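You operate a simulated robot arm through the tools that you are given. There is no shell and no other tool.

Carry out the task below with a simulated two-armed robot. There is one attempt and no reset: what you move stays moved.

JOB
Set the former up for the fold card and the stop card.
Fine: select the angle, free the stop clamp, turn the hand wheel, tighten; count to nought; no fold. Where these are worked on the way, their far stop is far enough and under half their travel is too little: stop clamp.

The check looks at the end state, three seconds after you hand in, the way a careful person would. Anything else that was tipped, shoved, dropped, spilled or broken makes it a failure. Flat cloth is picked up by pressing the open fingertips on it (5 to 10 N) and closing them slowly along it; thin cloth reads only 2 to 8 mm in the jaws.

ROBOT AND FRAMES
Two 7-joint arms with two-finger parallel grippers on one trunk that stands fixed in place. Base frame: the origin is at the foot of the trunk, x ahead of it, y to its left, z up. Readings come in cm, degrees, newtons and seconds.
The left shoulder is at [5, 20.9, 132.1], the right one opposite. With the tool pointing down near the work surface each hand reaches from about 10 to 90 cm from the base axis, measured 20 degrees to its own side. Payload 4.4 kg a hand.
The tool frame of a hand sits at the grasp point between the pads (the TCP): z along the fingers, y along the line on which they close. The tips reach 2.3 cm beyond it. The gripper opens to 9.4 cm. The fingers are 3.8 cm wide and 1 cm thick; the gripper's body (5.4 by 9.6 cm) begins 3.9 cm behind the TCP.
Orientation is told as [roll, pitch, yaw] about the base's x, y, z axes, in that order, counted from this pose: with the fingers straight down and closing along the base's y, the tool's x points along the base's -x, its y along +y and its z along -z.

CONTROLS
- The arms move only by the tool nudge_tool. It takes "left_motion", "right_motion" or both (then of equal length, played together; a hand with none holds still); each is a list of rows, each a list of 7 numbers: the shift along the tool's x, y, z in m, then the turn, a rotation vector about the tool's x, y, z in degrees, then the opening, from 0 (shut) to 1 (fully open). In form: [[tx, ty, tz, wx, wy, wz, claw], ...]. A call has 1 to 20 rows; each row is the pose to reach, as a shift and turn from the pose commanded when the call began, along the tool's axes at that moment. Rows are played at 5 a second. More than 5 cm and 8.6 degrees between two rows, or a gripper value outside its range, and nothing of the call is played. Where a pose cannot be reached the arm comes as near as it can. A force on the tool above 40 N (or 10 N above the force at the start of the call, whichever is more), or a blocked arm, ends the call early, and 0.2 s more pass. The fingers move at their own pace (about 10.8 cm/s each) and stop on an object; they squeeze with about 30 N. The grip force told is the motor's: it shows also when the fingers shut on nothing. Time passes only in rows, and 0.2 s behind the last, so rows that repeat a pose let the fingers close. The reply holds the time, the measured pose of the TCP, the force on the tool along the base axes, the opening and the grip force, in the units named above and with some noise, with the torque about the TCP (base axes, N m) and any sound that the robot's microphone picked up, and new pictures: "show" is both (left out), scene, wrist or none (wrist: the cameras of the hands that moved).
- Cameras (640 x 400 px; columns grow to the right, rows downward): "scene" is now at [14.29, -5.63, 152.36]; the picture's right is [-0.59, -0.81, 0.00], its down [-0.24, 0.18, -0.95] and it looks along [0.77, -0.56, -0.30] (base axes); focal length 214 px, centre (320, 200). "left" rides on the left gripper at [8.6, -1.6, -7.5] in its tool frame; the picture's right is [0.18, 0.98, 0.00], its down [-0.58, 0.11, -0.81] and it looks along [-0.79, 0.15, 0.59] (tool axes); focal length 243 px, centre (320, 200). "right" rides on the right gripper at [8.6, 1.6, -7.4] in its tool frame; the picture's right is [-0.18, 0.98, 0.00], its down [-0.58, -0.11, -0.81] and it looks along [-0.79, -0.15, 0.59] (tool axes); focal length 243 px, centre (320, 200). There is no depth. A picture from a camera that has moved, and an enlarged one, comes with that camera's place and axes in the base frame and with its lens.
- slide_trunk(by): slides the trunk up (or, below 0, down) by that many cm; the arms and the scene camera ride with it, the base frame stays. It gives what a move gives, with no picture.
- head_to(pan, tilt): turns the head with the scene camera to pan (to the left, within 80 degrees either way) and tilt (down, from -29 to 69), counted from straight ahead of the robot. It gives what a move gives, and a new picture of the scene camera.
- zoom(camera, box): a new picture of the part [left, top, right, bottom] of that camera's present view, enlarged. The clock stands still meanwhile.
- close_job(): hands the job in; it is judged then, once.

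Places have to be worked out from the pictures, the camera data and where the tool is seen. Open the grippers and draw the arms clear of the work before you hand the job in, unless the task says otherwise.

The tools are called after "Request:" as a command line: name --argument value ..., lists and objects as JSON in quotes. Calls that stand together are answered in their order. nudge_tool: Moves the arms, as the interface text tells. Its arguments: {"type":"object","properties":{"left_motion":{"type":"array","items":{"type":"array","items":{"type":"number"}}},"right_motion":{"type":"array","items":{"type":"array","items":{"type":"number"}}},"show":{"type":"string","enum":["both","scene","wrist","none"]}},"required":[]} The other tools are called the same way: slide_trunk (by) moves the trunk up or down; head_to (pan, tilt) turns the head that bears the scene camera; zoom (camera, box) takes an enlarged picture of a part of a camera's view; close_job () hands the job in.

At the start:

```text
clock: 0.0
left_tcp_pos: [51.02, -0.27, 151.61]
left_tool_rot: [0.0, 0.0, 0.0]
left_force: [-0.3, -0.2, -0.2]
left_wrist_torque: [0.0, -0.01, 0.01]
left_width: 9.41
left_gripper_force: 0.1
right_tcp_pos: [28.19, -42.75, 153.67]
right_tool_rot: [0.0, -0.1, -0.1]
right_force: [1.2, -0.4, -0.7]
right_wrist_torque: [0.0, -0.02, 0.02]
right_width: 9.42
right_gripper_force: 0.0
trunk travel left (down, up): [-40.0, 16.3]
head pan, tilt (commanded): [-35.8, 17.4]
```

scene: 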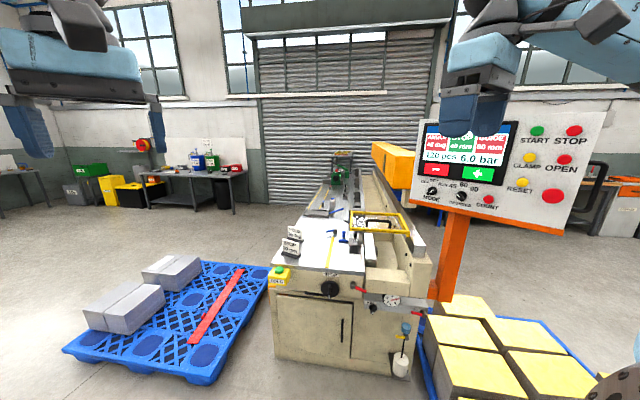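
right: 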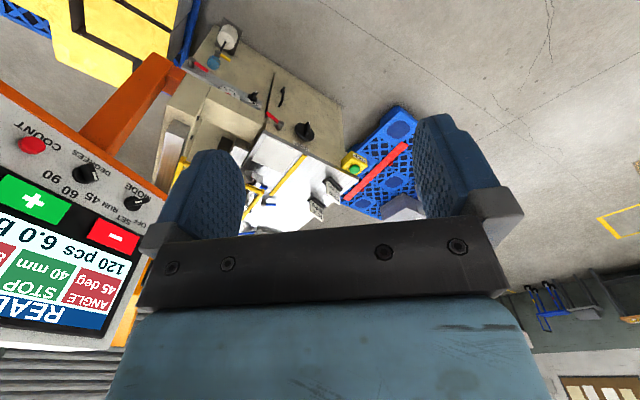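
left: 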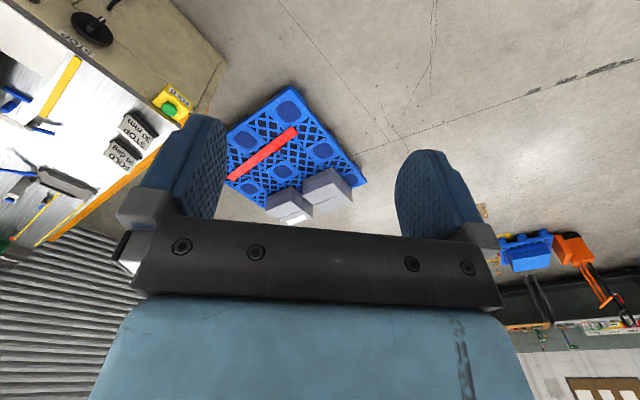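

The scene shows a folding machine with a control panel on an orange post and cards on the table. I'll zoom in on the panel, the cards and the machine front before moving.

Request:
zoom --camera "scene" --box '[400, 100, 620, 240]'

Request:
zoom --camera "scene" --box '[260, 180, 440, 300]'

Request:
zoom --camera "scene" --box '[260, 260, 440, 380]'

Request:
zoom --camera "left" --box '[0, 0, 240, 250]'

Request:
zoom --camera "right" --box '[140, 0, 400, 240]'

```text
2.86 times, centred on (510, 170) of scene
camera zoom: at [14.29, -5.63, 152.36], right [-0.59, -0.81, 0.0], down [-0.24, 0.18, -0.95], along [0.77, -0.56, -0.3], focal length 613 px, centre (-223, 286)
```

zoom: 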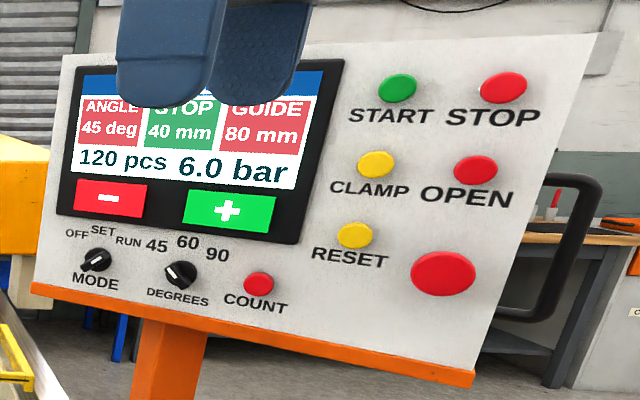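

```text
3.33 times, centred on (350, 240) of scene
camera zoom: at [14.29, -5.63, 152.36], right [-0.59, -0.81, 0.0], down [-0.24, 0.18, -0.95], along [0.77, -0.56, -0.3], focal length 715 px, centre (220, 67)
```

zoom: 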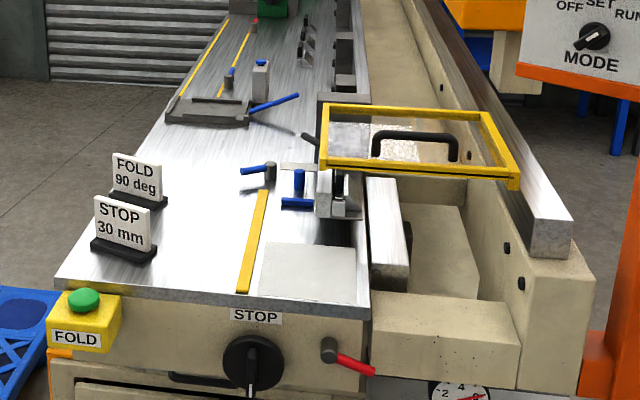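

```text
3.33 times, centred on (350, 320) of scene
camera zoom: at [14.29, -5.63, 152.36], right [-0.59, -0.81, 0.0], down [-0.24, 0.18, -0.95], along [0.77, -0.56, -0.3], focal length 715 px, centre (220, -200)
```

zoom: 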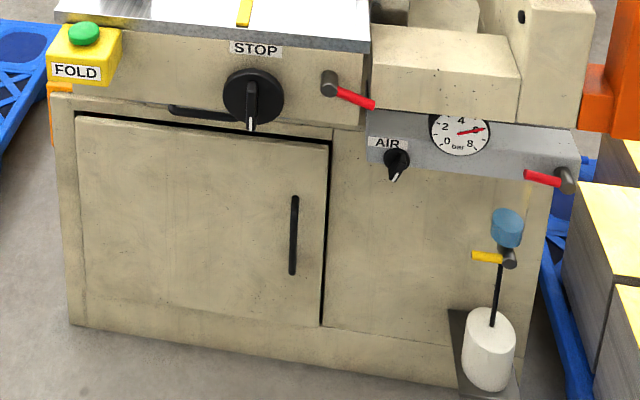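

```text
1.60 times, centred on (120, 125) of left
camera zoom: at [42.5, -1.9, 158.93], right [-0.18, 0.98, 0.0], down [0.58, 0.11, 0.81], along [0.79, 0.15, -0.59], focal length 388 px, centre (640, 320)
```

zoom: 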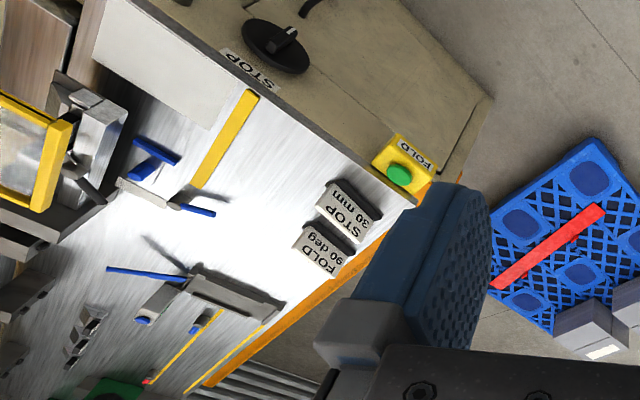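

```text
1.67 times, centred on (270, 120) of right
camera zoom: at [19.5, -41.15, 161.13], right [0.18, 0.98, 0.0], down [0.58, -0.11, 0.81], along [0.79, -0.15, -0.59], focal length 404 px, centre (403, 333)
```

zoom: 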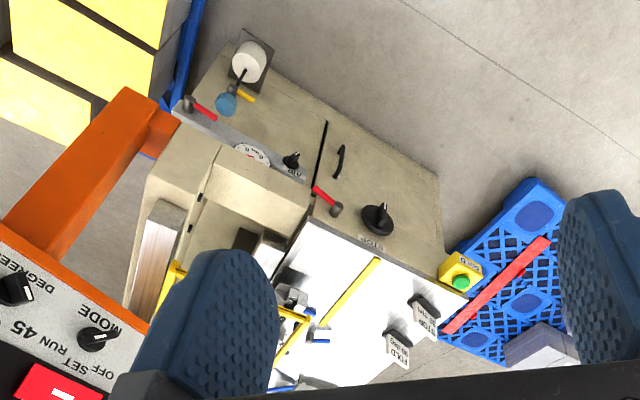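

Triangulating scene and wrist views, I put the STOP hand wheel near (80,-59,81) and the panel facing +y at about y=-85: DEGREES knob near (42,-85,133), COUNT near (34,-84,134). The cards say FOLD 90 deg and STOP 30 mm. I turn the head to the panel for a fuller look.

Request:
head_to --pan -70 --tilt 8

```text
clock: 1.0
left_tcp_pos: [51.12, -0.18, 151.53]
left_tool_rot: [0.0, 0.0, 0.0]
left_force: [-0.1, 0.3, -0.1]
left_wrist_torque: [0.0, -0.01, 0.01]
left_width: 9.42
left_gripper_force: 0.0
right_tcp_pos: [28.15, -42.69, 153.54]
right_tool_rot: [0.0, 0.0, 0.0]
right_force: [0.4, 0.9, -0.4]
right_wrist_torque: [-0.02, 0.03, 0.01]
right_width: 9.4
right_gripper_force: 0.1
trunk travel left (down, up): [-40.0, 16.3]
head pan, tilt (commanded): [-70.0, 8.0]
camera scene: at [9.9, -8.87, 153.89], right [-0.94, -0.34, 0.0], down [-0.05, 0.13, -0.99], along [0.34, -0.93, -0.14], focal length 214 px, centre (320, 200)
```

scene: 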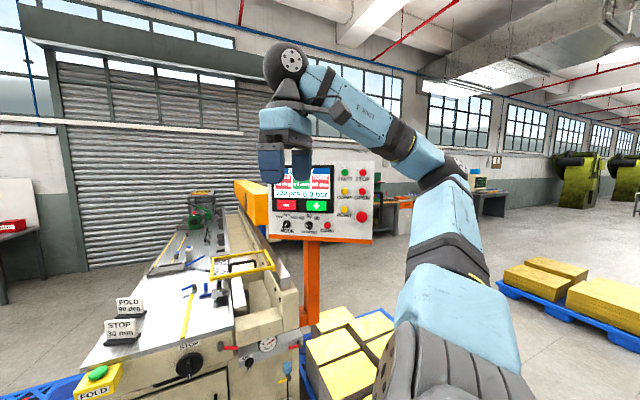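

The panel now faces the camera but the right hand covers part of the screen. I zoom in to read the knob settings.

Request:
zoom --camera "scene" --box '[260, 155, 380, 245]'

Request:
zoom --camera "scene" --box '[80, 240, 320, 400]'

```text
4.44 times, centred on (320, 200) of scene
camera zoom: at [9.9, -8.87, 153.89], right [-0.94, -0.34, 0.0], down [-0.05, 0.13, -0.99], along [0.34, -0.93, -0.14], focal length 953 px, centre (320, 200)
```

zoom: 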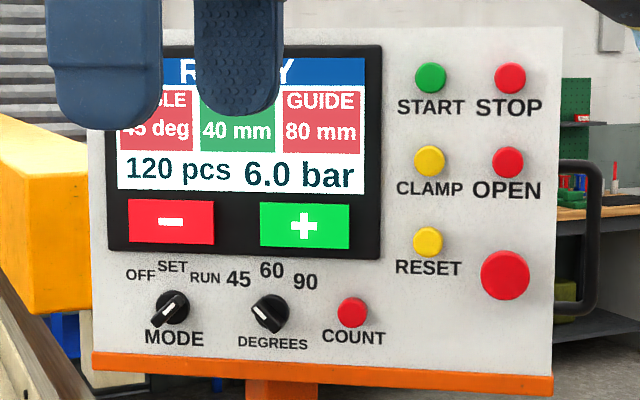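

```text
2.50 times, centred on (200, 320) of scene
camera zoom: at [9.9, -8.87, 153.89], right [-0.94, -0.34, 0.0], down [-0.05, 0.13, -0.99], along [0.34, -0.93, -0.14], focal length 536 px, centre (620, -100)
```

zoom: 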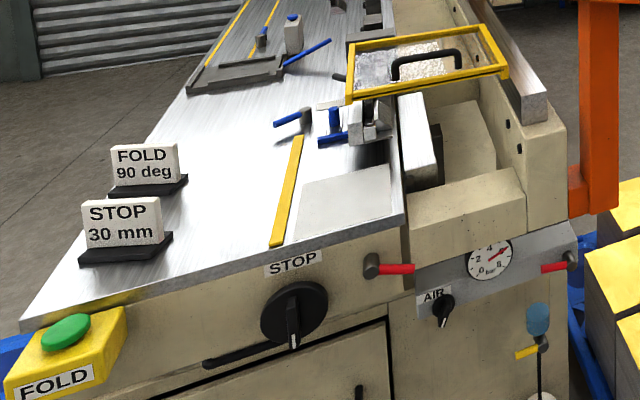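

I zoom more tightly on the two selector knobs, the wheel and the clamp lever.

Request:
zoom --camera "scene" --box '[270, 200, 340, 244]'

Request:
zoom --camera "scene" --box '[170, 325, 260, 381]'

Request:
zoom --camera "scene" --box '[180, 270, 260, 320]'

```text
9.09 times, centred on (305, 222) of scene
camera zoom: at [9.9, -8.87, 153.89], right [-0.94, -0.34, 0.0], down [-0.05, 0.13, -0.99], along [0.34, -0.93, -0.14], focal length 1950 px, centre (456, 0)
```

zoom: 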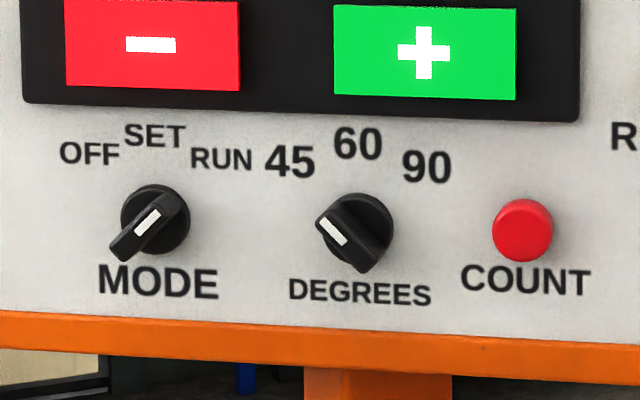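

```text
7.11 times, centred on (215, 353) of scene
camera zoom: at [9.9, -8.87, 153.89], right [-0.94, -0.34, 0.0], down [-0.05, 0.13, -0.99], along [0.34, -0.93, -0.14], focal length 1525 px, centre (1067, -888)
```

zoom: 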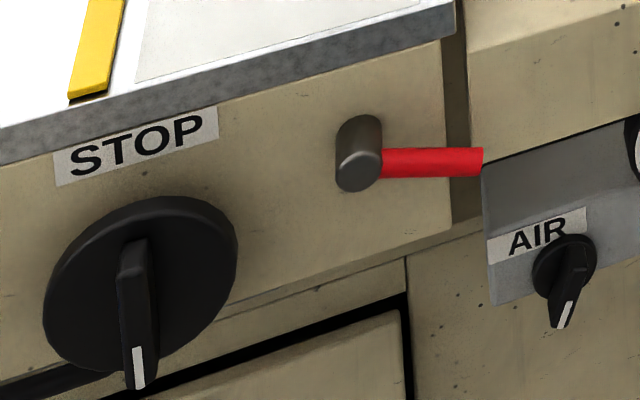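

```text
8.00 times, centred on (220, 295) of scene
camera zoom: at [9.9, -8.87, 153.89], right [-0.94, -0.34, 0.0], down [-0.05, 0.13, -0.99], along [0.34, -0.93, -0.14], focal length 1716 px, centre (1120, -560)
```

zoom: 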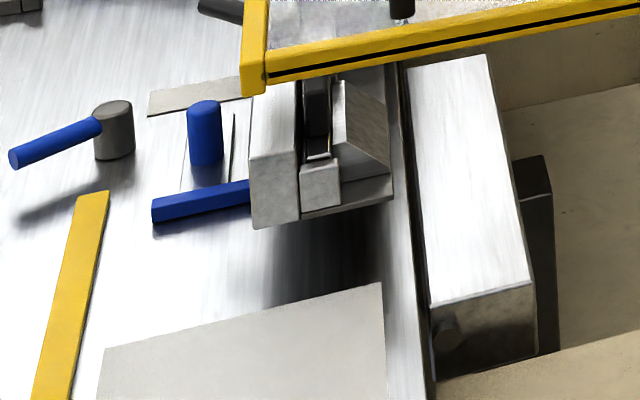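

I zoom the right wrist view on the panel so I can triangulate the knobs and button precisely.

Request:
zoom --camera "right" --box '[0, 70, 200, 300]'

Request:
zoom --camera "right" --box '[170, 20, 370, 220]'

```text
1.74 times, centred on (100, 185) of right
camera zoom: at [19.5, -41.15, 161.13], right [0.18, 0.98, 0.0], down [0.58, -0.11, 0.81], along [0.79, -0.15, -0.59], focal length 422 px, centre (703, 226)
```

zoom: 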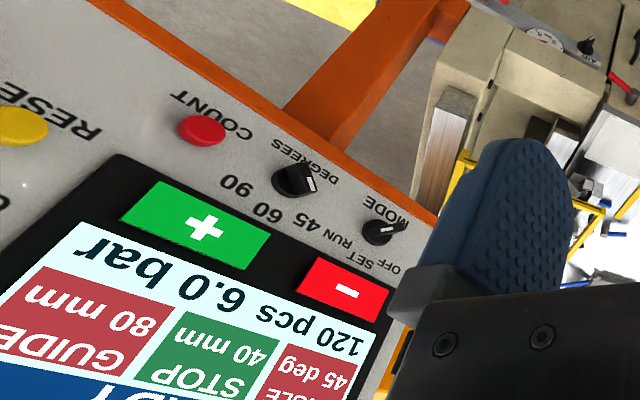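

```text
2.00 times, centred on (270, 120) of right
camera zoom: at [19.5, -41.15, 161.13], right [0.18, 0.98, 0.0], down [0.58, -0.11, 0.81], along [0.79, -0.15, -0.59], focal length 485 px, centre (420, 360)
```

zoom: 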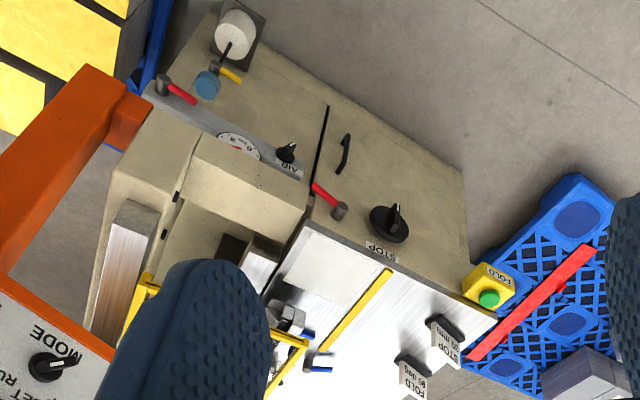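

The panel plane comes out near y≈-89.5, with the DEGREES knob about (45,-89.5,131) and COUNT about (37,-90,131.5). MODE is at RUN and I leave it alone. I swing the right hand round to point along -y, well short of the panel.

Request:
nudge_tool --right_motion '[[-0.014, -0.0235, 0.0188, 7.5, 0, 0, 1], [-0.028, -0.047, 0.0377, 15, 0, 0, 1], [-0.042, -0.0705, 0.0565, 22.5, 0, 0, 1], [-0.056, -0.094, 0.0753, 30, 0, 0, 1], [-0.07, -0.1175, 0.0942, 37.5, 0, 0, 1], [-0.084, -0.141, 0.113, 45, 0, 0, 1], [-0.098, -0.1645, 0.1318, 52.5, 0, 0, 1], [-0.112, -0.188, 0.1507, 60, 0, 0, 1], [-0.126, -0.2115, 0.1695, 67.5, 0, 0, 1], [-0.14, -0.235, 0.1883, 75, 0, 0, 1], [-0.154, -0.2585, 0.2072, 82.5, 0, 0, 1], [-0.168, -0.282, 0.226, 90, 0, 0, 1], [-0.168, -0.282, 0.226, 90, 0, 0, 1]]' --show "both"

```text
clock: 3.8
left_tcp_pos: [51.0, -0.1, 151.72]
left_tool_rot: [0.0, -0.1, 0.1]
left_force: [-0.4, 0.2, 0.1]
left_wrist_torque: [0.0, -0.06, -0.02]
left_width: 9.38
left_gripper_force: 0.1
right_tcp_pos: [45.01, -70.86, 131.04]
right_tool_rot: [-90.1, -0.1, 0.0]
right_force: [0.2, -0.3, -0.1]
right_wrist_torque: [-0.04, -0.04, 0.03]
right_width: 9.4
right_gripper_force: 0.1
trunk travel left (down, up): [-40.0, 16.3]
head pan, tilt (commanded): [-70.0, 8.0]
camera scene: at [9.74, -8.84, 153.91], right [-0.94, -0.34, 0.0], down [-0.05, 0.13, -0.99], along [0.34, -0.93, -0.14], focal length 214 px, centre (320, 200)
camera right: at [36.26, -63.61, 129.4], right [0.19, 0.0, -0.98], down [0.58, 0.81, 0.11], along [0.79, -0.59, 0.15], focal length 243 px, centre (320, 200)
```

scene: 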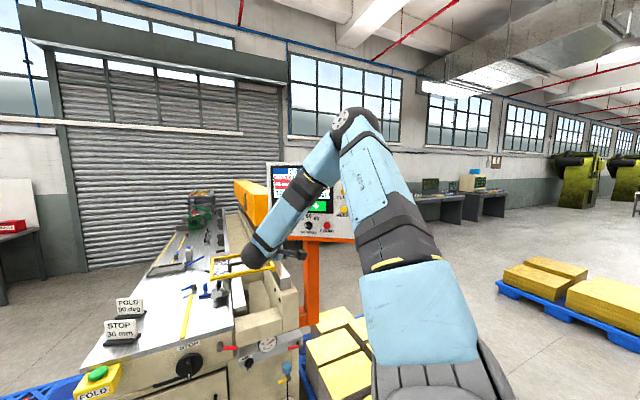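
right: 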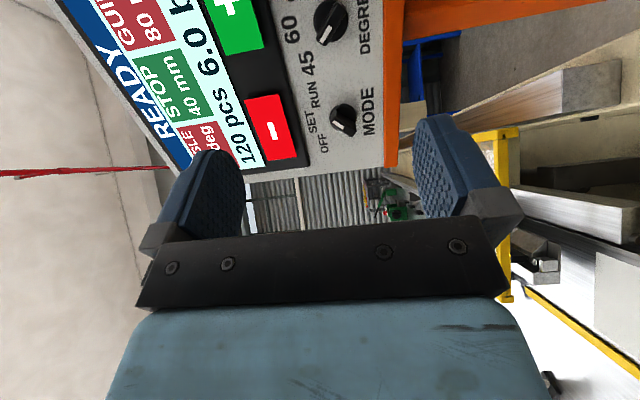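

The hand points at the panel cleanly. I roll it 45° about its own axis to line the jaws across the DEGREES wing and close in to about y=-80.

Request:
nudge_tool --right_motion '[[0, 0, 0.0, 0, 0, 7.5, 1], [0, 0, 0.015, 0, 0, 15, 1], [0, 0, 0.03, 0, 0, 22.5, 1], [0, 0, 0.045, 0, 0, 30, 1], [0, 0, 0.06, 0, 0, 37.5, 1], [-0.003, 0.002, 0.08, 0, 0, 45, 1], [-0.003, 0.002, 0.09, 0, 0, 45, 1], [-0.003, 0.002, 0.09, 0, 0, 45, 1]]' --show "both"

```text
clock: 5.6
left_tcp_pos: [51.07, -0.12, 151.74]
left_tool_rot: [0.0, 0.0, 0.0]
left_force: [0.6, 0.3, 0.1]
left_wrist_torque: [0.03, -0.01, -0.02]
left_width: 9.4
left_gripper_force: 0.1
right_tcp_pos: [45.21, -79.84, 130.87]
right_tool_rot: [-90.0, -45.0, -0.1]
right_force: [-0.7, -0.5, 0.4]
right_wrist_torque: [0.02, 0.0, -0.01]
right_width: 9.37
right_gripper_force: 0.0
trunk travel left (down, up): [-40.0, 16.3]
head pan, tilt (commanded): [-70.0, 8.0]
camera scene: at [9.88, -8.85, 153.89], right [-0.94, -0.34, 0.0], down [-0.05, 0.13, -0.99], along [0.34, -0.93, -0.14], focal length 214 px, centre (320, 200)
camera right: at [40.3, -72.56, 123.59], right [0.83, 0.0, -0.56], down [0.33, 0.81, 0.49], along [0.45, -0.59, 0.67], focal length 243 px, centre (320, 200)
```

scene: 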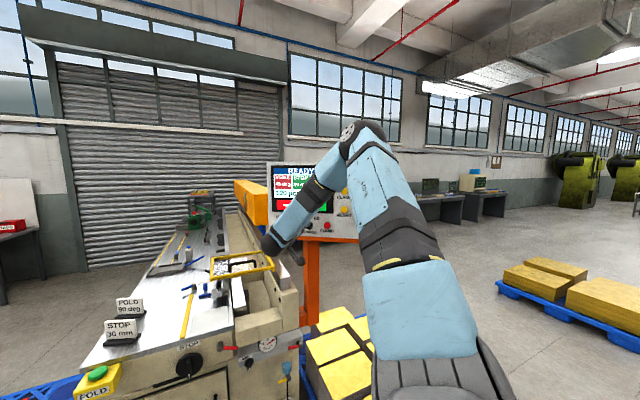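
right: 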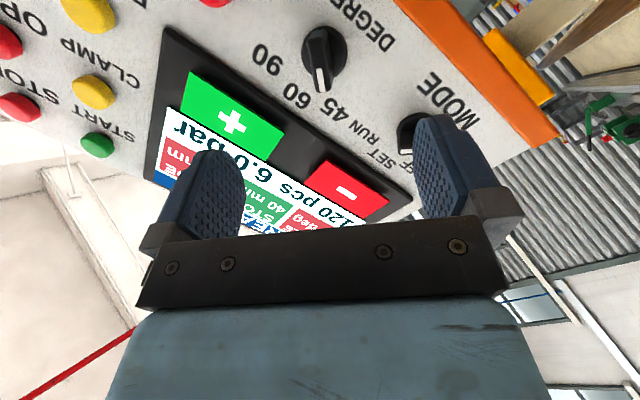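

The wing lines up vertically between the jaws in the wrist view. I zoom to measure the remaining offset.

Request:
zoom --camera "right" --box '[220, 0, 440, 140]'

Request:
zoom --camera "scene" --box '[255, 155, 375, 265]'

```text
2.86 times, centred on (330, 70) of right
camera zoom: at [40.3, -72.56, 123.59], right [0.83, 0.0, -0.56], down [0.33, 0.81, 0.49], along [0.45, -0.59, 0.67], focal length 693 px, centre (291, 571)
```

zoom: 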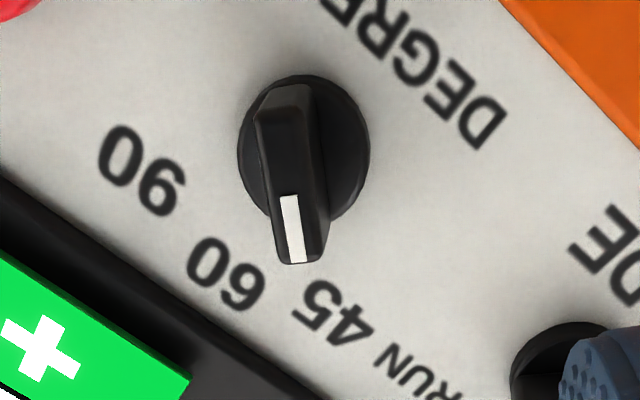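

```text
3.64 times, centred on (315, 210) of scene
camera zoom: at [9.88, -8.85, 153.89], right [-0.94, -0.34, 0.0], down [-0.05, 0.13, -0.99], along [0.34, -0.93, -0.14], focal length 780 px, centre (338, 164)
```

zoom: 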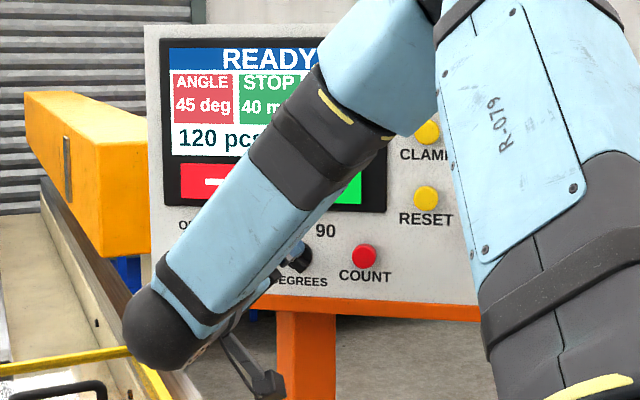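

Triangulation from three wrist poses puts the knob base near (45.25,-92,130.2), and the panel yawed about 8–9° toward the robot. I yaw the tool to match the panel normal and shift onto the knob axis.

Request:
nudge_tool --right_motion '[[0.0086, -0.004, 0, -3, -3, 0, 1], [0.0173, -0.0081, 0, -6, -6, 0, 1], [0.0173, -0.0081, 0, -6, -6, 0, 1]]' --show "wrist"

Request:
zoom --camera "right" --box '[220, 0, 440, 140]'

```text
clock: 6.4
left_tcp_pos: [51.19, -0.25, 151.65]
left_tool_rot: [-0.1, 0.0, 0.0]
left_force: [0.7, 0.4, -1.6]
left_wrist_torque: [0.02, 0.02, -0.02]
left_width: 9.38
left_gripper_force: 0.1
right_tcp_pos: [43.53, -80.01, 130.16]
right_tool_rot: [-90.0, -45.1, 8.5]
right_force: [0.3, -0.4, 0.1]
right_wrist_torque: [0.0, 0.04, 0.02]
right_width: 9.41
right_gripper_force: 0.0
trunk travel left (down, up): [-40.0, 16.3]
head pan, tilt (commanded): [-70.0, 8.0]
camera right: at [37.49, -73.41, 122.94], right [0.82, 0.12, -0.57], down [0.21, 0.85, 0.49], along [0.54, -0.52, 0.67], focal length 243 px, centre (320, 200)
```

right: 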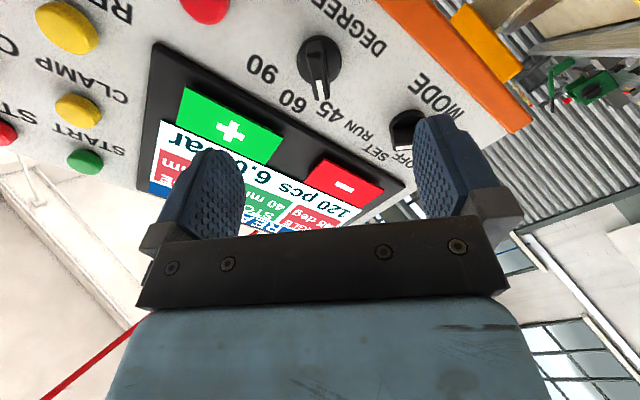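

```text
2.86 times, centred on (330, 70) of right
camera zoom: at [37.49, -73.41, 122.94], right [0.82, 0.12, -0.57], down [0.21, 0.85, 0.49], along [0.54, -0.52, 0.67], focal length 693 px, centre (291, 571)
```

zoom: 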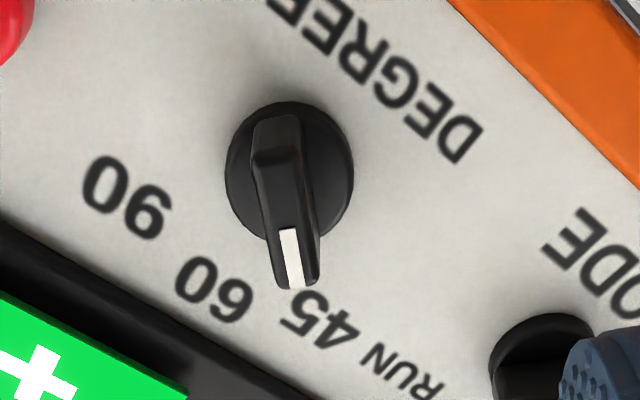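

The wing is now parallel to the jaws and on the hand's axis. I advance 6 cm and check the alignment again.

Request:
nudge_tool --right_motion '[[0, 0, 0.02, 0, 0, 0, 1], [0, 0, 0.04, 0, 0, 0, 1], [0, 0, 0.06, 0, 0, 0, 1], [0, 0, 0.06, 0, 0, 0, 1]]' --show "both"

Request:
zoom --camera "right" --box '[200, 20, 440, 190]'

```text
clock: 7.4
left_tcp_pos: [51.02, -0.13, 151.62]
left_tool_rot: [0.0, 0.0, 0.0]
left_force: [-0.4, -0.5, -0.8]
left_wrist_torque: [-0.02, -0.04, 0.03]
left_width: 9.41
left_gripper_force: 0.0
right_tcp_pos: [44.36, -85.86, 130.16]
right_tool_rot: [-90.0, -45.0, 8.6]
right_force: [0.0, 0.4, 0.2]
right_wrist_torque: [0.02, 0.04, -0.01]
right_width: 9.4
right_gripper_force: 0.1
trunk travel left (down, up): [-40.0, 16.3]
head pan, tilt (commanded): [-70.0, 8.0]
camera scene: at [9.89, -8.86, 153.89], right [-0.94, -0.34, 0.0], down [-0.05, 0.13, -0.99], along [0.34, -0.93, -0.14], focal length 214 px, centre (320, 200)
camera right: at [38.35, -79.3, 122.98], right [0.82, 0.12, -0.57], down [0.21, 0.85, 0.49], along [0.54, -0.52, 0.67], focal length 243 px, centre (320, 200)
```

scene: 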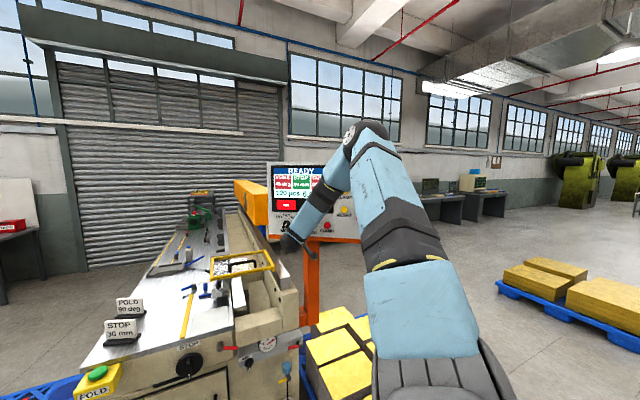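
right: 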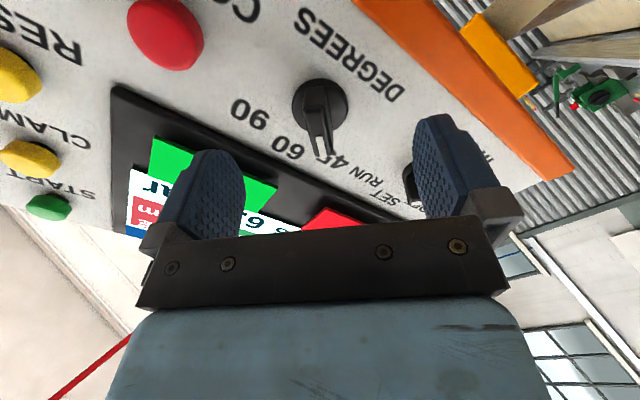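

```text
2.35 times, centred on (320, 105) of right
camera zoom: at [38.35, -79.3, 122.98], right [0.82, 0.12, -0.57], down [0.21, 0.85, 0.49], along [0.54, -0.52, 0.67], focal length 571 px, centre (320, 424)
```

zoom: 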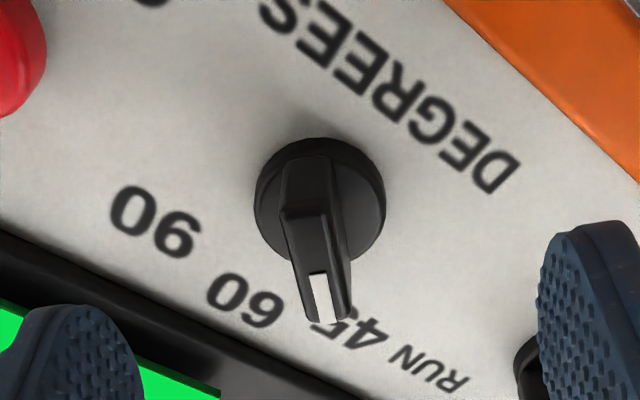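

The knob face is about 3.6 cm ahead and well centred. I advance 2.4 cm so the tips straddle the wing without touching the disc.

Request:
nudge_tool --right_motion '[[0, 0, 0.008, 0, 0, 0, 1], [0, 0, 0.016, 0, 0, 0, 1], [0, 0, 0.02, 0, 0, 0, 1], [0, 0, 0.024, 0, 0, 0, 1], [0, 0, 0.024, 0, 0, 0, 1]]' --show "wrist"

Request:
zoom --camera "right" --box '[200, 50, 440, 200]'

```text
clock: 8.6
left_tcp_pos: [51.05, -0.19, 151.58]
left_tool_rot: [0.0, 0.0, 0.1]
left_force: [-0.3, -0.5, 0.8]
left_wrist_torque: [-0.02, -0.03, -0.01]
left_width: 9.4
left_gripper_force: 0.0
right_tcp_pos: [44.66, -88.28, 130.19]
right_tool_rot: [-90.1, -45.0, 8.5]
right_force: [-0.6, 0.0, -0.3]
right_wrist_torque: [-0.01, 0.0, 0.04]
right_width: 9.37
right_gripper_force: 0.0
trunk travel left (down, up): [-40.0, 16.3]
head pan, tilt (commanded): [-70.0, 8.0]
camera right: at [38.68, -81.65, 122.96], right [0.82, 0.12, -0.56], down [0.21, 0.85, 0.49], along [0.54, -0.52, 0.67], focal length 243 px, centre (320, 200)
```

right: 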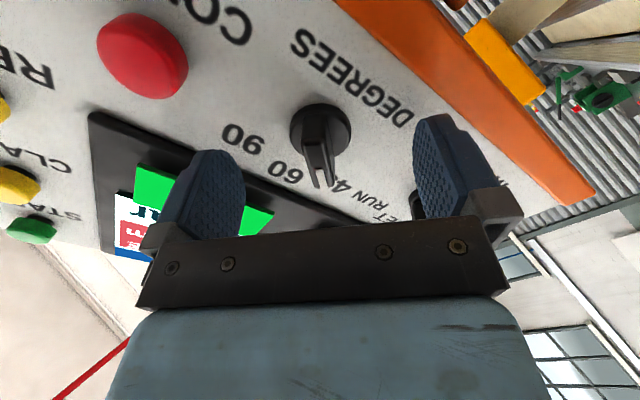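

```text
2.67 times, centred on (320, 125) of right
camera zoom: at [38.68, -81.65, 122.96], right [0.82, 0.12, -0.56], down [0.21, 0.85, 0.49], along [0.54, -0.52, 0.67], focal length 647 px, centre (320, 400)
```

zoom: 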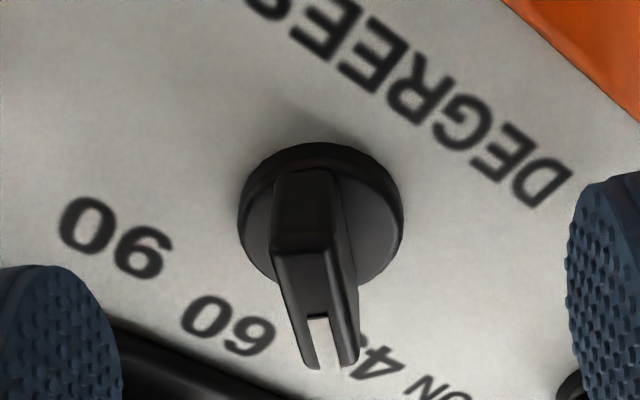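

Force reads zero and the wing sits between the jaws with about 1 cm to the panel. I close on the wing.

Request:
nudge_tool --right_motion '[[0, 0, 0, 0, 0, 0, 0.6], [0, 0, 0, 0, 0, 0, 0.3], [0, 0, 0, 0, 0, 0, 0.1], [0, 0, 0, 0, 0, 0, 0], [0, 0, 0, 0, 0, 0, 0]]' --show "wrist"

```text
clock: 9.8
left_tcp_pos: [51.09, -0.24, 151.65]
left_tool_rot: [0.0, 0.0, 0.1]
left_force: [-0.8, -0.2, -0.9]
left_wrist_torque: [0.02, 0.02, -0.01]
left_width: 9.4
left_gripper_force: 0.0
right_tcp_pos: [44.76, -88.11, 130.28]
right_tool_rot: [-90.1, -45.0, 8.5]
right_force: [0.4, 0.1, 0.7]
right_wrist_torque: [0.55, 0.1, 0.54]
right_width: 1.21
right_gripper_force: 45.7
trunk travel left (down, up): [-40.0, 16.3]
head pan, tilt (commanded): [-70.0, 8.0]
camera right: at [38.69, -81.65, 122.95], right [0.82, 0.12, -0.56], down [0.21, 0.85, 0.49], along [0.54, -0.52, 0.67], focal length 243 px, centre (320, 200)
```

right: 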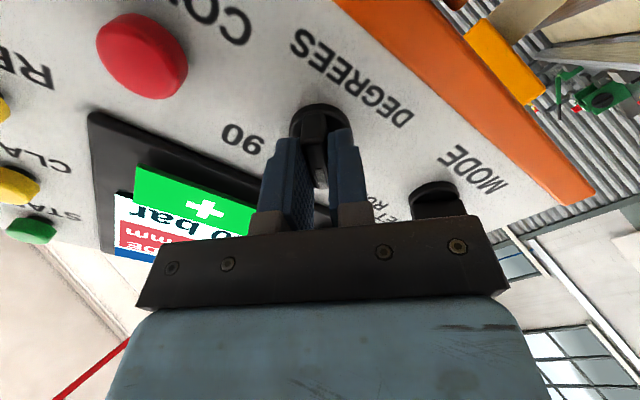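

The jaws hold the wing (1.2 cm). I turn clockwise 45° first, towards 60, and check forces.

Request:
nudge_tool --right_motion '[[0, 0, 0, 0, 0, 7.5, 0], [0, 0, 0, 0, 0, 15, 0], [0, 0, 0, 0, 0, 22.5, 0], [0, 0, 0, 0, 0, 30, 0], [0, 0, 0, 0, 0, 37.5, 0], [0, 0, 0, 0, 0, 45, 0], [0, 0, 0, 0, 0, 45, 0]]' --show "both"

Request:
zoom --camera "scene" --box '[255, 155, 375, 265]'

```text
clock: 11.4
left_tcp_pos: [51.04, -0.16, 151.7]
left_tool_rot: [0.1, -0.2, 0.1]
left_force: [0.2, -0.8, -0.2]
left_wrist_torque: [0.03, 0.03, 0.0]
left_width: 9.39
left_gripper_force: 0.1
right_tcp_pos: [44.54, -88.1, 130.32]
right_tool_rot: [98.7, -89.8, 179.8]
right_force: [-6.6, -5.8, 4.6]
right_wrist_torque: [0.73, 0.13, 0.61]
right_width: 1.21
right_gripper_force: 44.5
trunk travel left (down, up): [-40.0, 16.3]
head pan, tilt (commanded): [-70.0, 8.0]
camera scene: at [9.72, -8.91, 153.9], right [-0.94, -0.34, 0.0], down [-0.05, 0.13, -0.99], along [0.34, -0.93, -0.14], focal length 214 px, centre (320, 200)
camera right: at [45.07, -80.7, 121.63], right [0.97, 0.14, 0.19], down [-0.23, 0.78, 0.58], along [-0.06, -0.61, 0.79], focal length 243 px, centre (320, 200)
```

scene: 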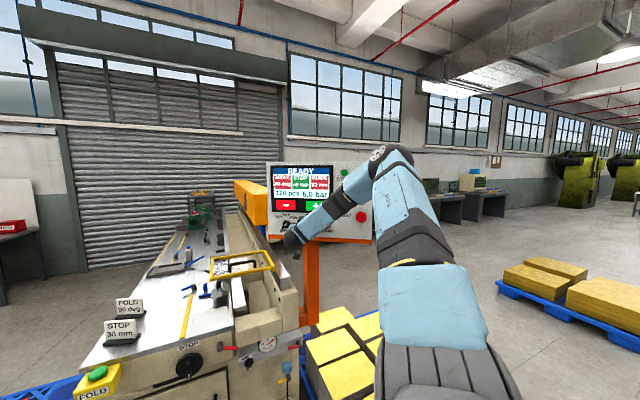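
right: 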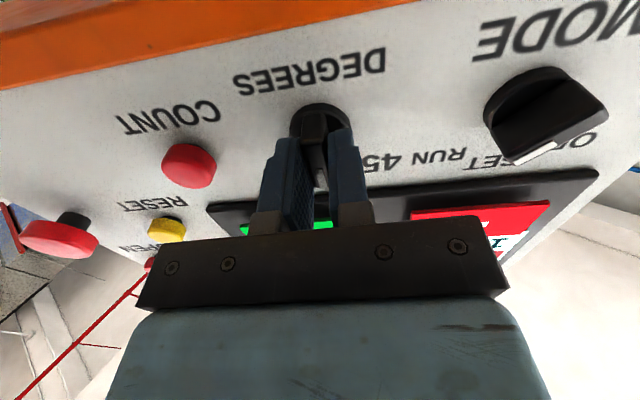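

```text
3.64 times, centred on (315, 210) of scene
camera zoom: at [9.72, -8.91, 153.9], right [-0.94, -0.34, 0.0], down [-0.05, 0.13, -0.99], along [0.34, -0.93, -0.14], focal length 780 px, centre (338, 164)
```

zoom: 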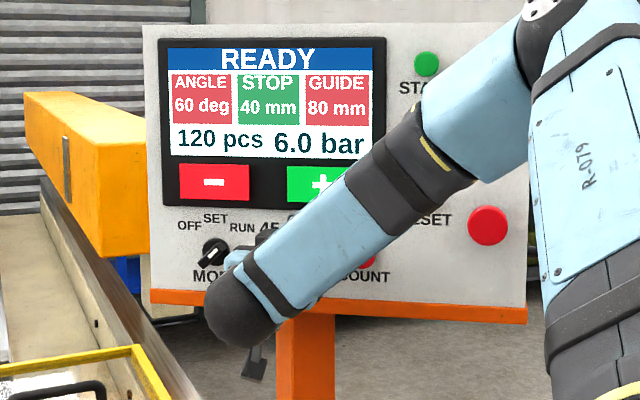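

The screen now reads 60 deg, forces small. I continue another 45° toward 90.

Request:
nudge_tool --right_motion '[[0, 0, 0, 0, 0, 7.5, 0], [0, 0, 0, 0, 0, 15, 0], [0, 0, 0, 0, 0, 22.5, 0], [0, 0, 0, 0, 0, 30, 0], [0, 0, 0, 0, 0, 37.5, 0], [0, 0, 0, 0, 0, 45, 0], [0, 0, 0, 0, 0, 45, 0]]' --show "both"

Request:
zoom --camera "scene" --box '[255, 155, 375, 265]'

```text
clock: 13.0
left_tcp_pos: [50.79, -0.22, 151.74]
left_tool_rot: [0.0, -0.2, 0.0]
left_force: [0.5, 0.3, -0.1]
left_wrist_torque: [0.04, 0.0, 0.02]
left_width: 9.38
left_gripper_force: 0.0
right_tcp_pos: [44.47, -88.14, 130.2]
right_tool_rot: [89.8, -44.8, -171.6]
right_force: [-19.3, 1.3, -5.1]
right_wrist_torque: [-0.13, 0.4, 0.53]
right_width: 1.19
right_gripper_force: 44.8
trunk travel left (down, up): [-40.0, 16.3]
head pan, tilt (commanded): [-70.0, 8.0]
camera scene: at [9.55, -8.96, 153.9], right [-0.94, -0.34, 0.0], down [-0.04, 0.13, -0.99], along [0.34, -0.93, -0.14], focal length 214 px, centre (320, 200)
camera right: at [50.49, -79.87, 125.26], right [0.56, 0.08, 0.83], down [-0.6, 0.73, 0.33], along [-0.57, -0.68, 0.45], focal length 243 px, centre (320, 200)
```

scene: 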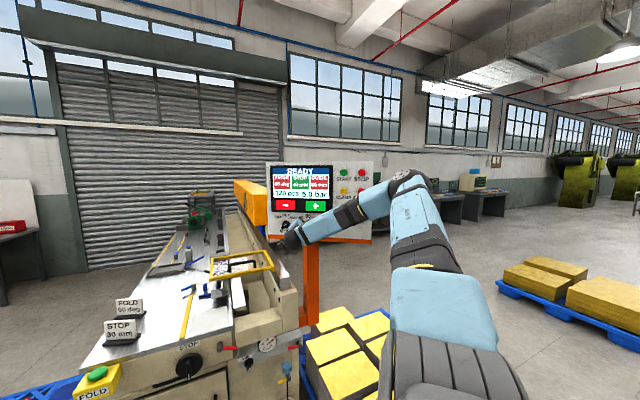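
right: 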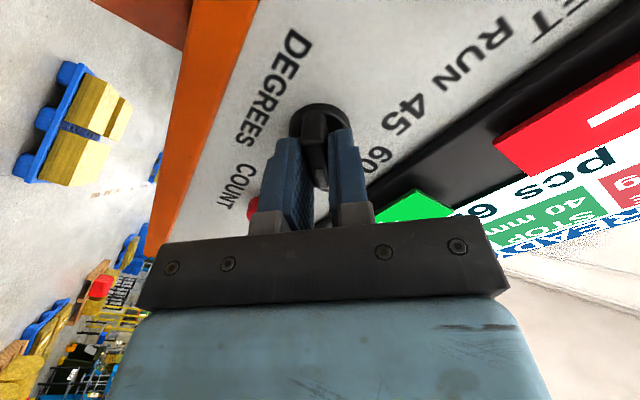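

```text
3.64 times, centred on (315, 210) of scene
camera zoom: at [9.55, -8.96, 153.9], right [-0.94, -0.34, 0.0], down [-0.04, 0.13, -0.99], along [0.34, -0.93, -0.14], focal length 780 px, centre (338, 164)
```

zoom: 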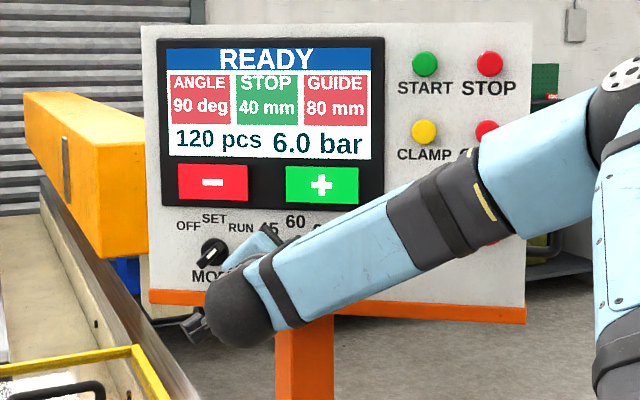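

The screen reads 90 deg. I open the jaws just a little (to stay clear of the screen bezel) and back straight off.

Request:
nudge_tool --right_motion '[[0, 0, 0, 0, 0, 0, 0.3], [0, 0, 0, 0, 0, 0, 0.35], [0, 0, 0, 0, 0, 0, 0.35], [0, 0, -0.015, 0, 0, 0, 0.35], [0, 0, -0.035, 0, 0, 0, 0.35], [0, 0, -0.06, 0, 0, 0, 0.35], [0, 0, -0.085, 0, 0, 0, 0.35], [0, 0, -0.085, 0, 0, 0, 0.35]]' --show "both"

Request:
zoom --camera "scene" --box '[255, 155, 375, 265]'

Request:
zoom --camera "right" --box '[120, 0, 520, 250]'

```text
clock: 14.8
left_tcp_pos: [51.15, -0.27, 151.7]
left_tool_rot: [-0.1, -0.1, 0.0]
left_force: [0.0, -0.8, -0.9]
left_wrist_torque: [0.02, 0.01, 0.01]
left_width: 9.41
left_gripper_force: 0.1
right_tcp_pos: [43.51, -79.71, 130.26]
right_tool_rot: [89.9, -45.0, -171.5]
right_force: [1.4, 0.8, 0.4]
right_wrist_torque: [-0.01, 0.01, -0.01]
right_width: 3.29
right_gripper_force: 0.0
trunk travel left (down, up): [-40.0, 16.3]
head pan, tilt (commanded): [-70.0, 8.0]
camera scene: at [9.91, -8.92, 153.89], right [-0.94, -0.34, 0.0], down [-0.05, 0.13, -0.99], along [0.34, -0.93, -0.14], focal length 214 px, centre (320, 200)
camera right: at [49.56, -71.39, 125.25], right [0.56, 0.08, 0.83], down [-0.6, 0.73, 0.33], along [-0.57, -0.68, 0.46], focal length 243 px, centre (320, 200)
```

scene: 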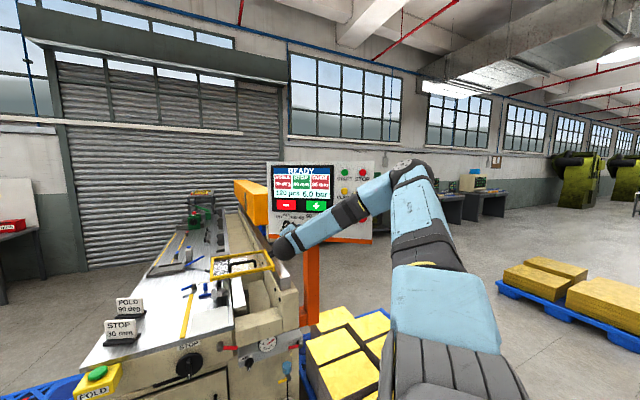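
right: 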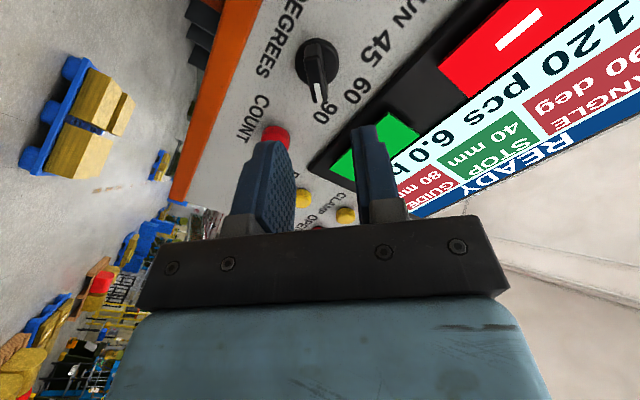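

```text
3.64 times, centred on (315, 210) of scene
camera zoom: at [9.91, -8.92, 153.89], right [-0.94, -0.34, 0.0], down [-0.05, 0.13, -0.99], along [0.34, -0.93, -0.14], focal length 780 px, centre (338, 164)
```

zoom: 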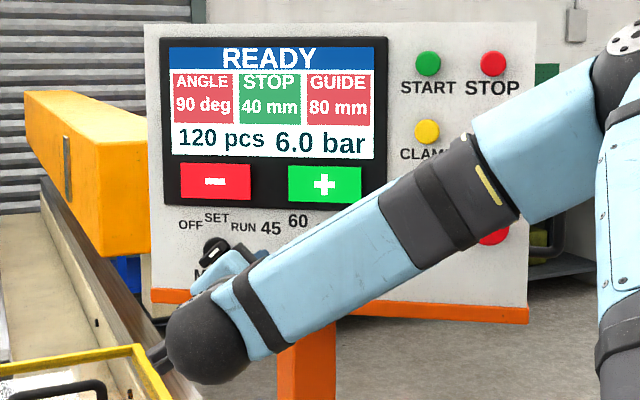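

```text
1.60 times, centred on (320, 125) of right
camera zoom: at [49.56, -71.39, 125.25], right [0.56, 0.08, 0.83], down [-0.6, 0.73, 0.33], along [-0.57, -0.68, 0.46], focal length 388 px, centre (320, 320)
```

zoom: 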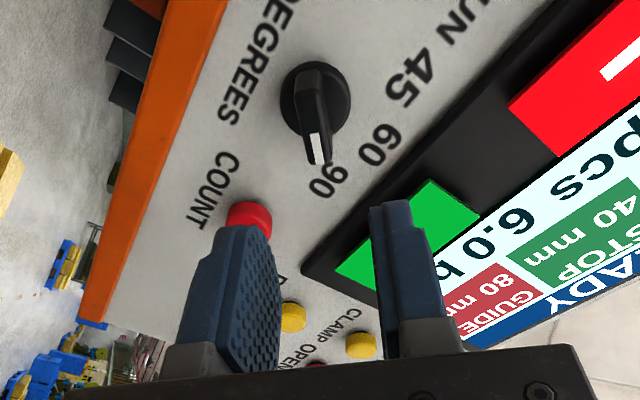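

The knob now points at 90. Next is COUNT, estimated near (37,-92,130.6): I close the fingers and slide across, still about 10 cm off the panel.

Request:
nudge_tool --right_motion '[[-0.015, -0.014, -0.002, 0, 0, 0, 0], [-0.03, -0.028, -0.005, 0, 0, 0, 0], [-0.045, -0.042, -0.007, 0, 0, 0, 0], [-0.0608, -0.0559, -0.0093, 0, 0, 0, 0], [-0.0608, -0.0559, -0.0093, 0, 0, 0, 0]]' --show "both"

Request:
zoom --camera "right" --box '[160, 0, 480, 200]'

```text
clock: 16.0
left_tcp_pos: [51.26, -0.17, 151.64]
left_tool_rot: [0.1, 0.1, 0.0]
left_force: [1.1, -0.1, 0.2]
left_wrist_torque: [0.0, 0.0, -0.02]
left_width: 9.4
left_gripper_force: 0.2
right_tcp_pos: [35.13, -80.01, 130.43]
right_tool_rot: [90.1, -45.0, -171.5]
right_force: [-0.1, 1.1, -0.5]
right_wrist_torque: [-0.03, 0.0, 0.01]
right_width: 0.01
right_gripper_force: 29.7
trunk travel left (down, up): [-40.0, 16.3]
head pan, tilt (commanded): [-70.0, 8.0]
camera scene: at [9.97, -8.92, 153.88], right [-0.94, -0.34, 0.0], down [-0.05, 0.13, -0.99], along [0.34, -0.93, -0.14], focal length 214 px, centre (320, 200)
camera right: at [41.28, -71.83, 125.58], right [0.56, 0.08, 0.82], down [-0.6, 0.73, 0.33], along [-0.57, -0.68, 0.46], focal length 243 px, centre (320, 200)
```

scene: 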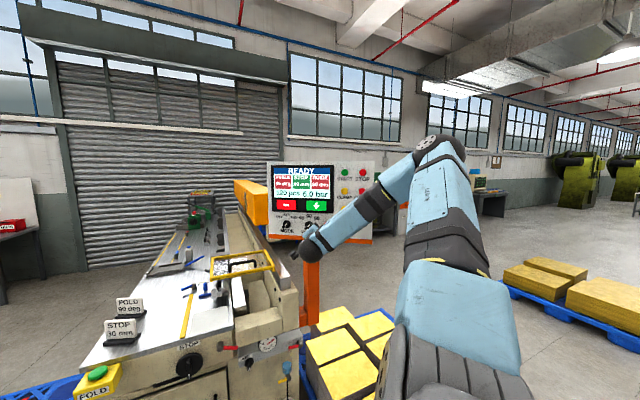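
right: 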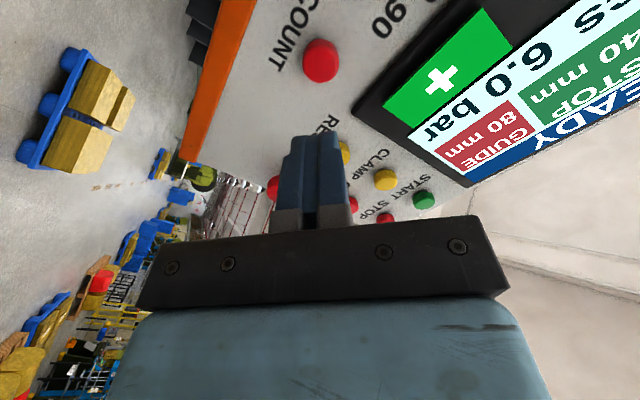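

```text
2.00 times, centred on (320, 100) of right
camera zoom: at [41.28, -71.83, 125.58], right [0.56, 0.08, 0.82], down [-0.6, 0.73, 0.33], along [-0.57, -0.68, 0.46], focal length 485 px, centre (320, 400)
```

zoom: 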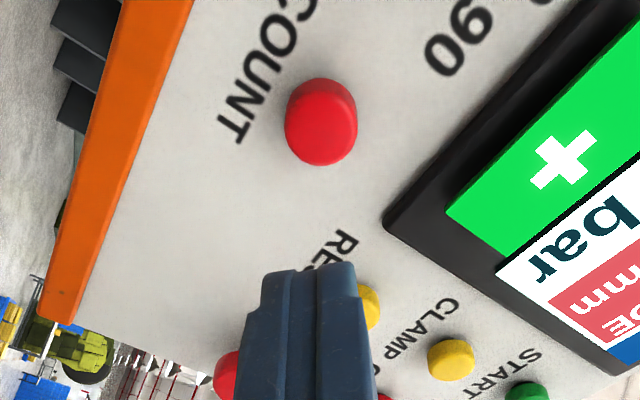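

The button is dead on the hand's axis, roughly 9.3 cm ahead of the tips. I advance 7.5 cm and recheck.

Request:
nudge_tool --right_motion '[[0, 0, 0.025, 0, 0, 0, 0], [0, 0, 0.05, 0, 0, 0, 0], [0, 0, 0.065, 0, 0, 0, 0], [0, 0, 0.075, 0, 0, 0, 0], [0, 0, 0.075, 0, 0, 0, 0]]' --show "wrist"

Request:
zoom --camera "right" --box '[220, 70, 420, 195]'

```text
clock: 17.2
left_tcp_pos: [51.08, -0.12, 151.64]
left_tool_rot: [0.0, 0.0, 0.0]
left_force: [-0.3, -0.9, 0.0]
left_wrist_torque: [0.01, 0.0, -0.03]
left_width: 9.4
left_gripper_force: 0.1
right_tcp_pos: [36.26, -87.65, 130.57]
right_tool_rot: [89.9, -45.0, -171.5]
right_force: [0.0, -0.4, -0.4]
right_wrist_torque: [-0.02, 0.0, 0.01]
right_width: 0.01
right_gripper_force: 30.1
trunk travel left (down, up): [-40.0, 16.3]
head pan, tilt (commanded): [-70.0, 8.0]
camera right: at [42.33, -79.17, 125.61], right [0.56, 0.08, 0.83], down [-0.6, 0.73, 0.33], along [-0.57, -0.68, 0.46], focal length 243 px, centre (320, 200)
```

right: 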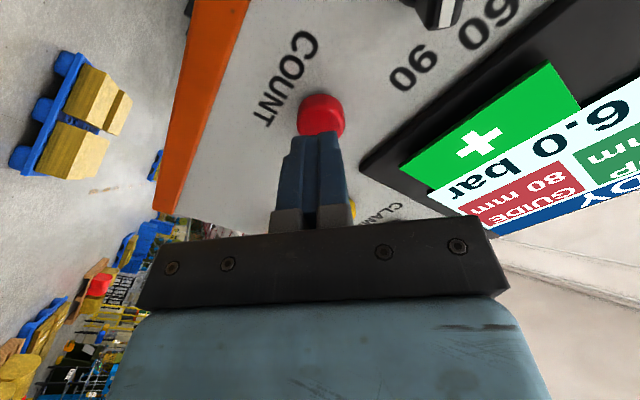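

```text
3.20 times, centred on (320, 132) of right
camera zoom: at [42.33, -79.17, 125.61], right [0.56, 0.08, 0.83], down [-0.6, 0.73, 0.33], along [-0.57, -0.68, 0.46], focal length 776 px, centre (320, 416)
```

zoom: 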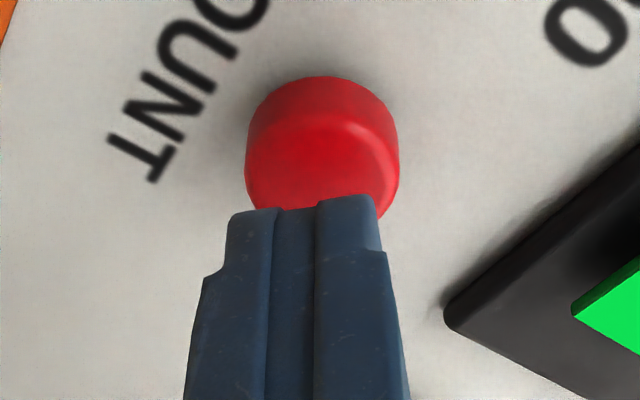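

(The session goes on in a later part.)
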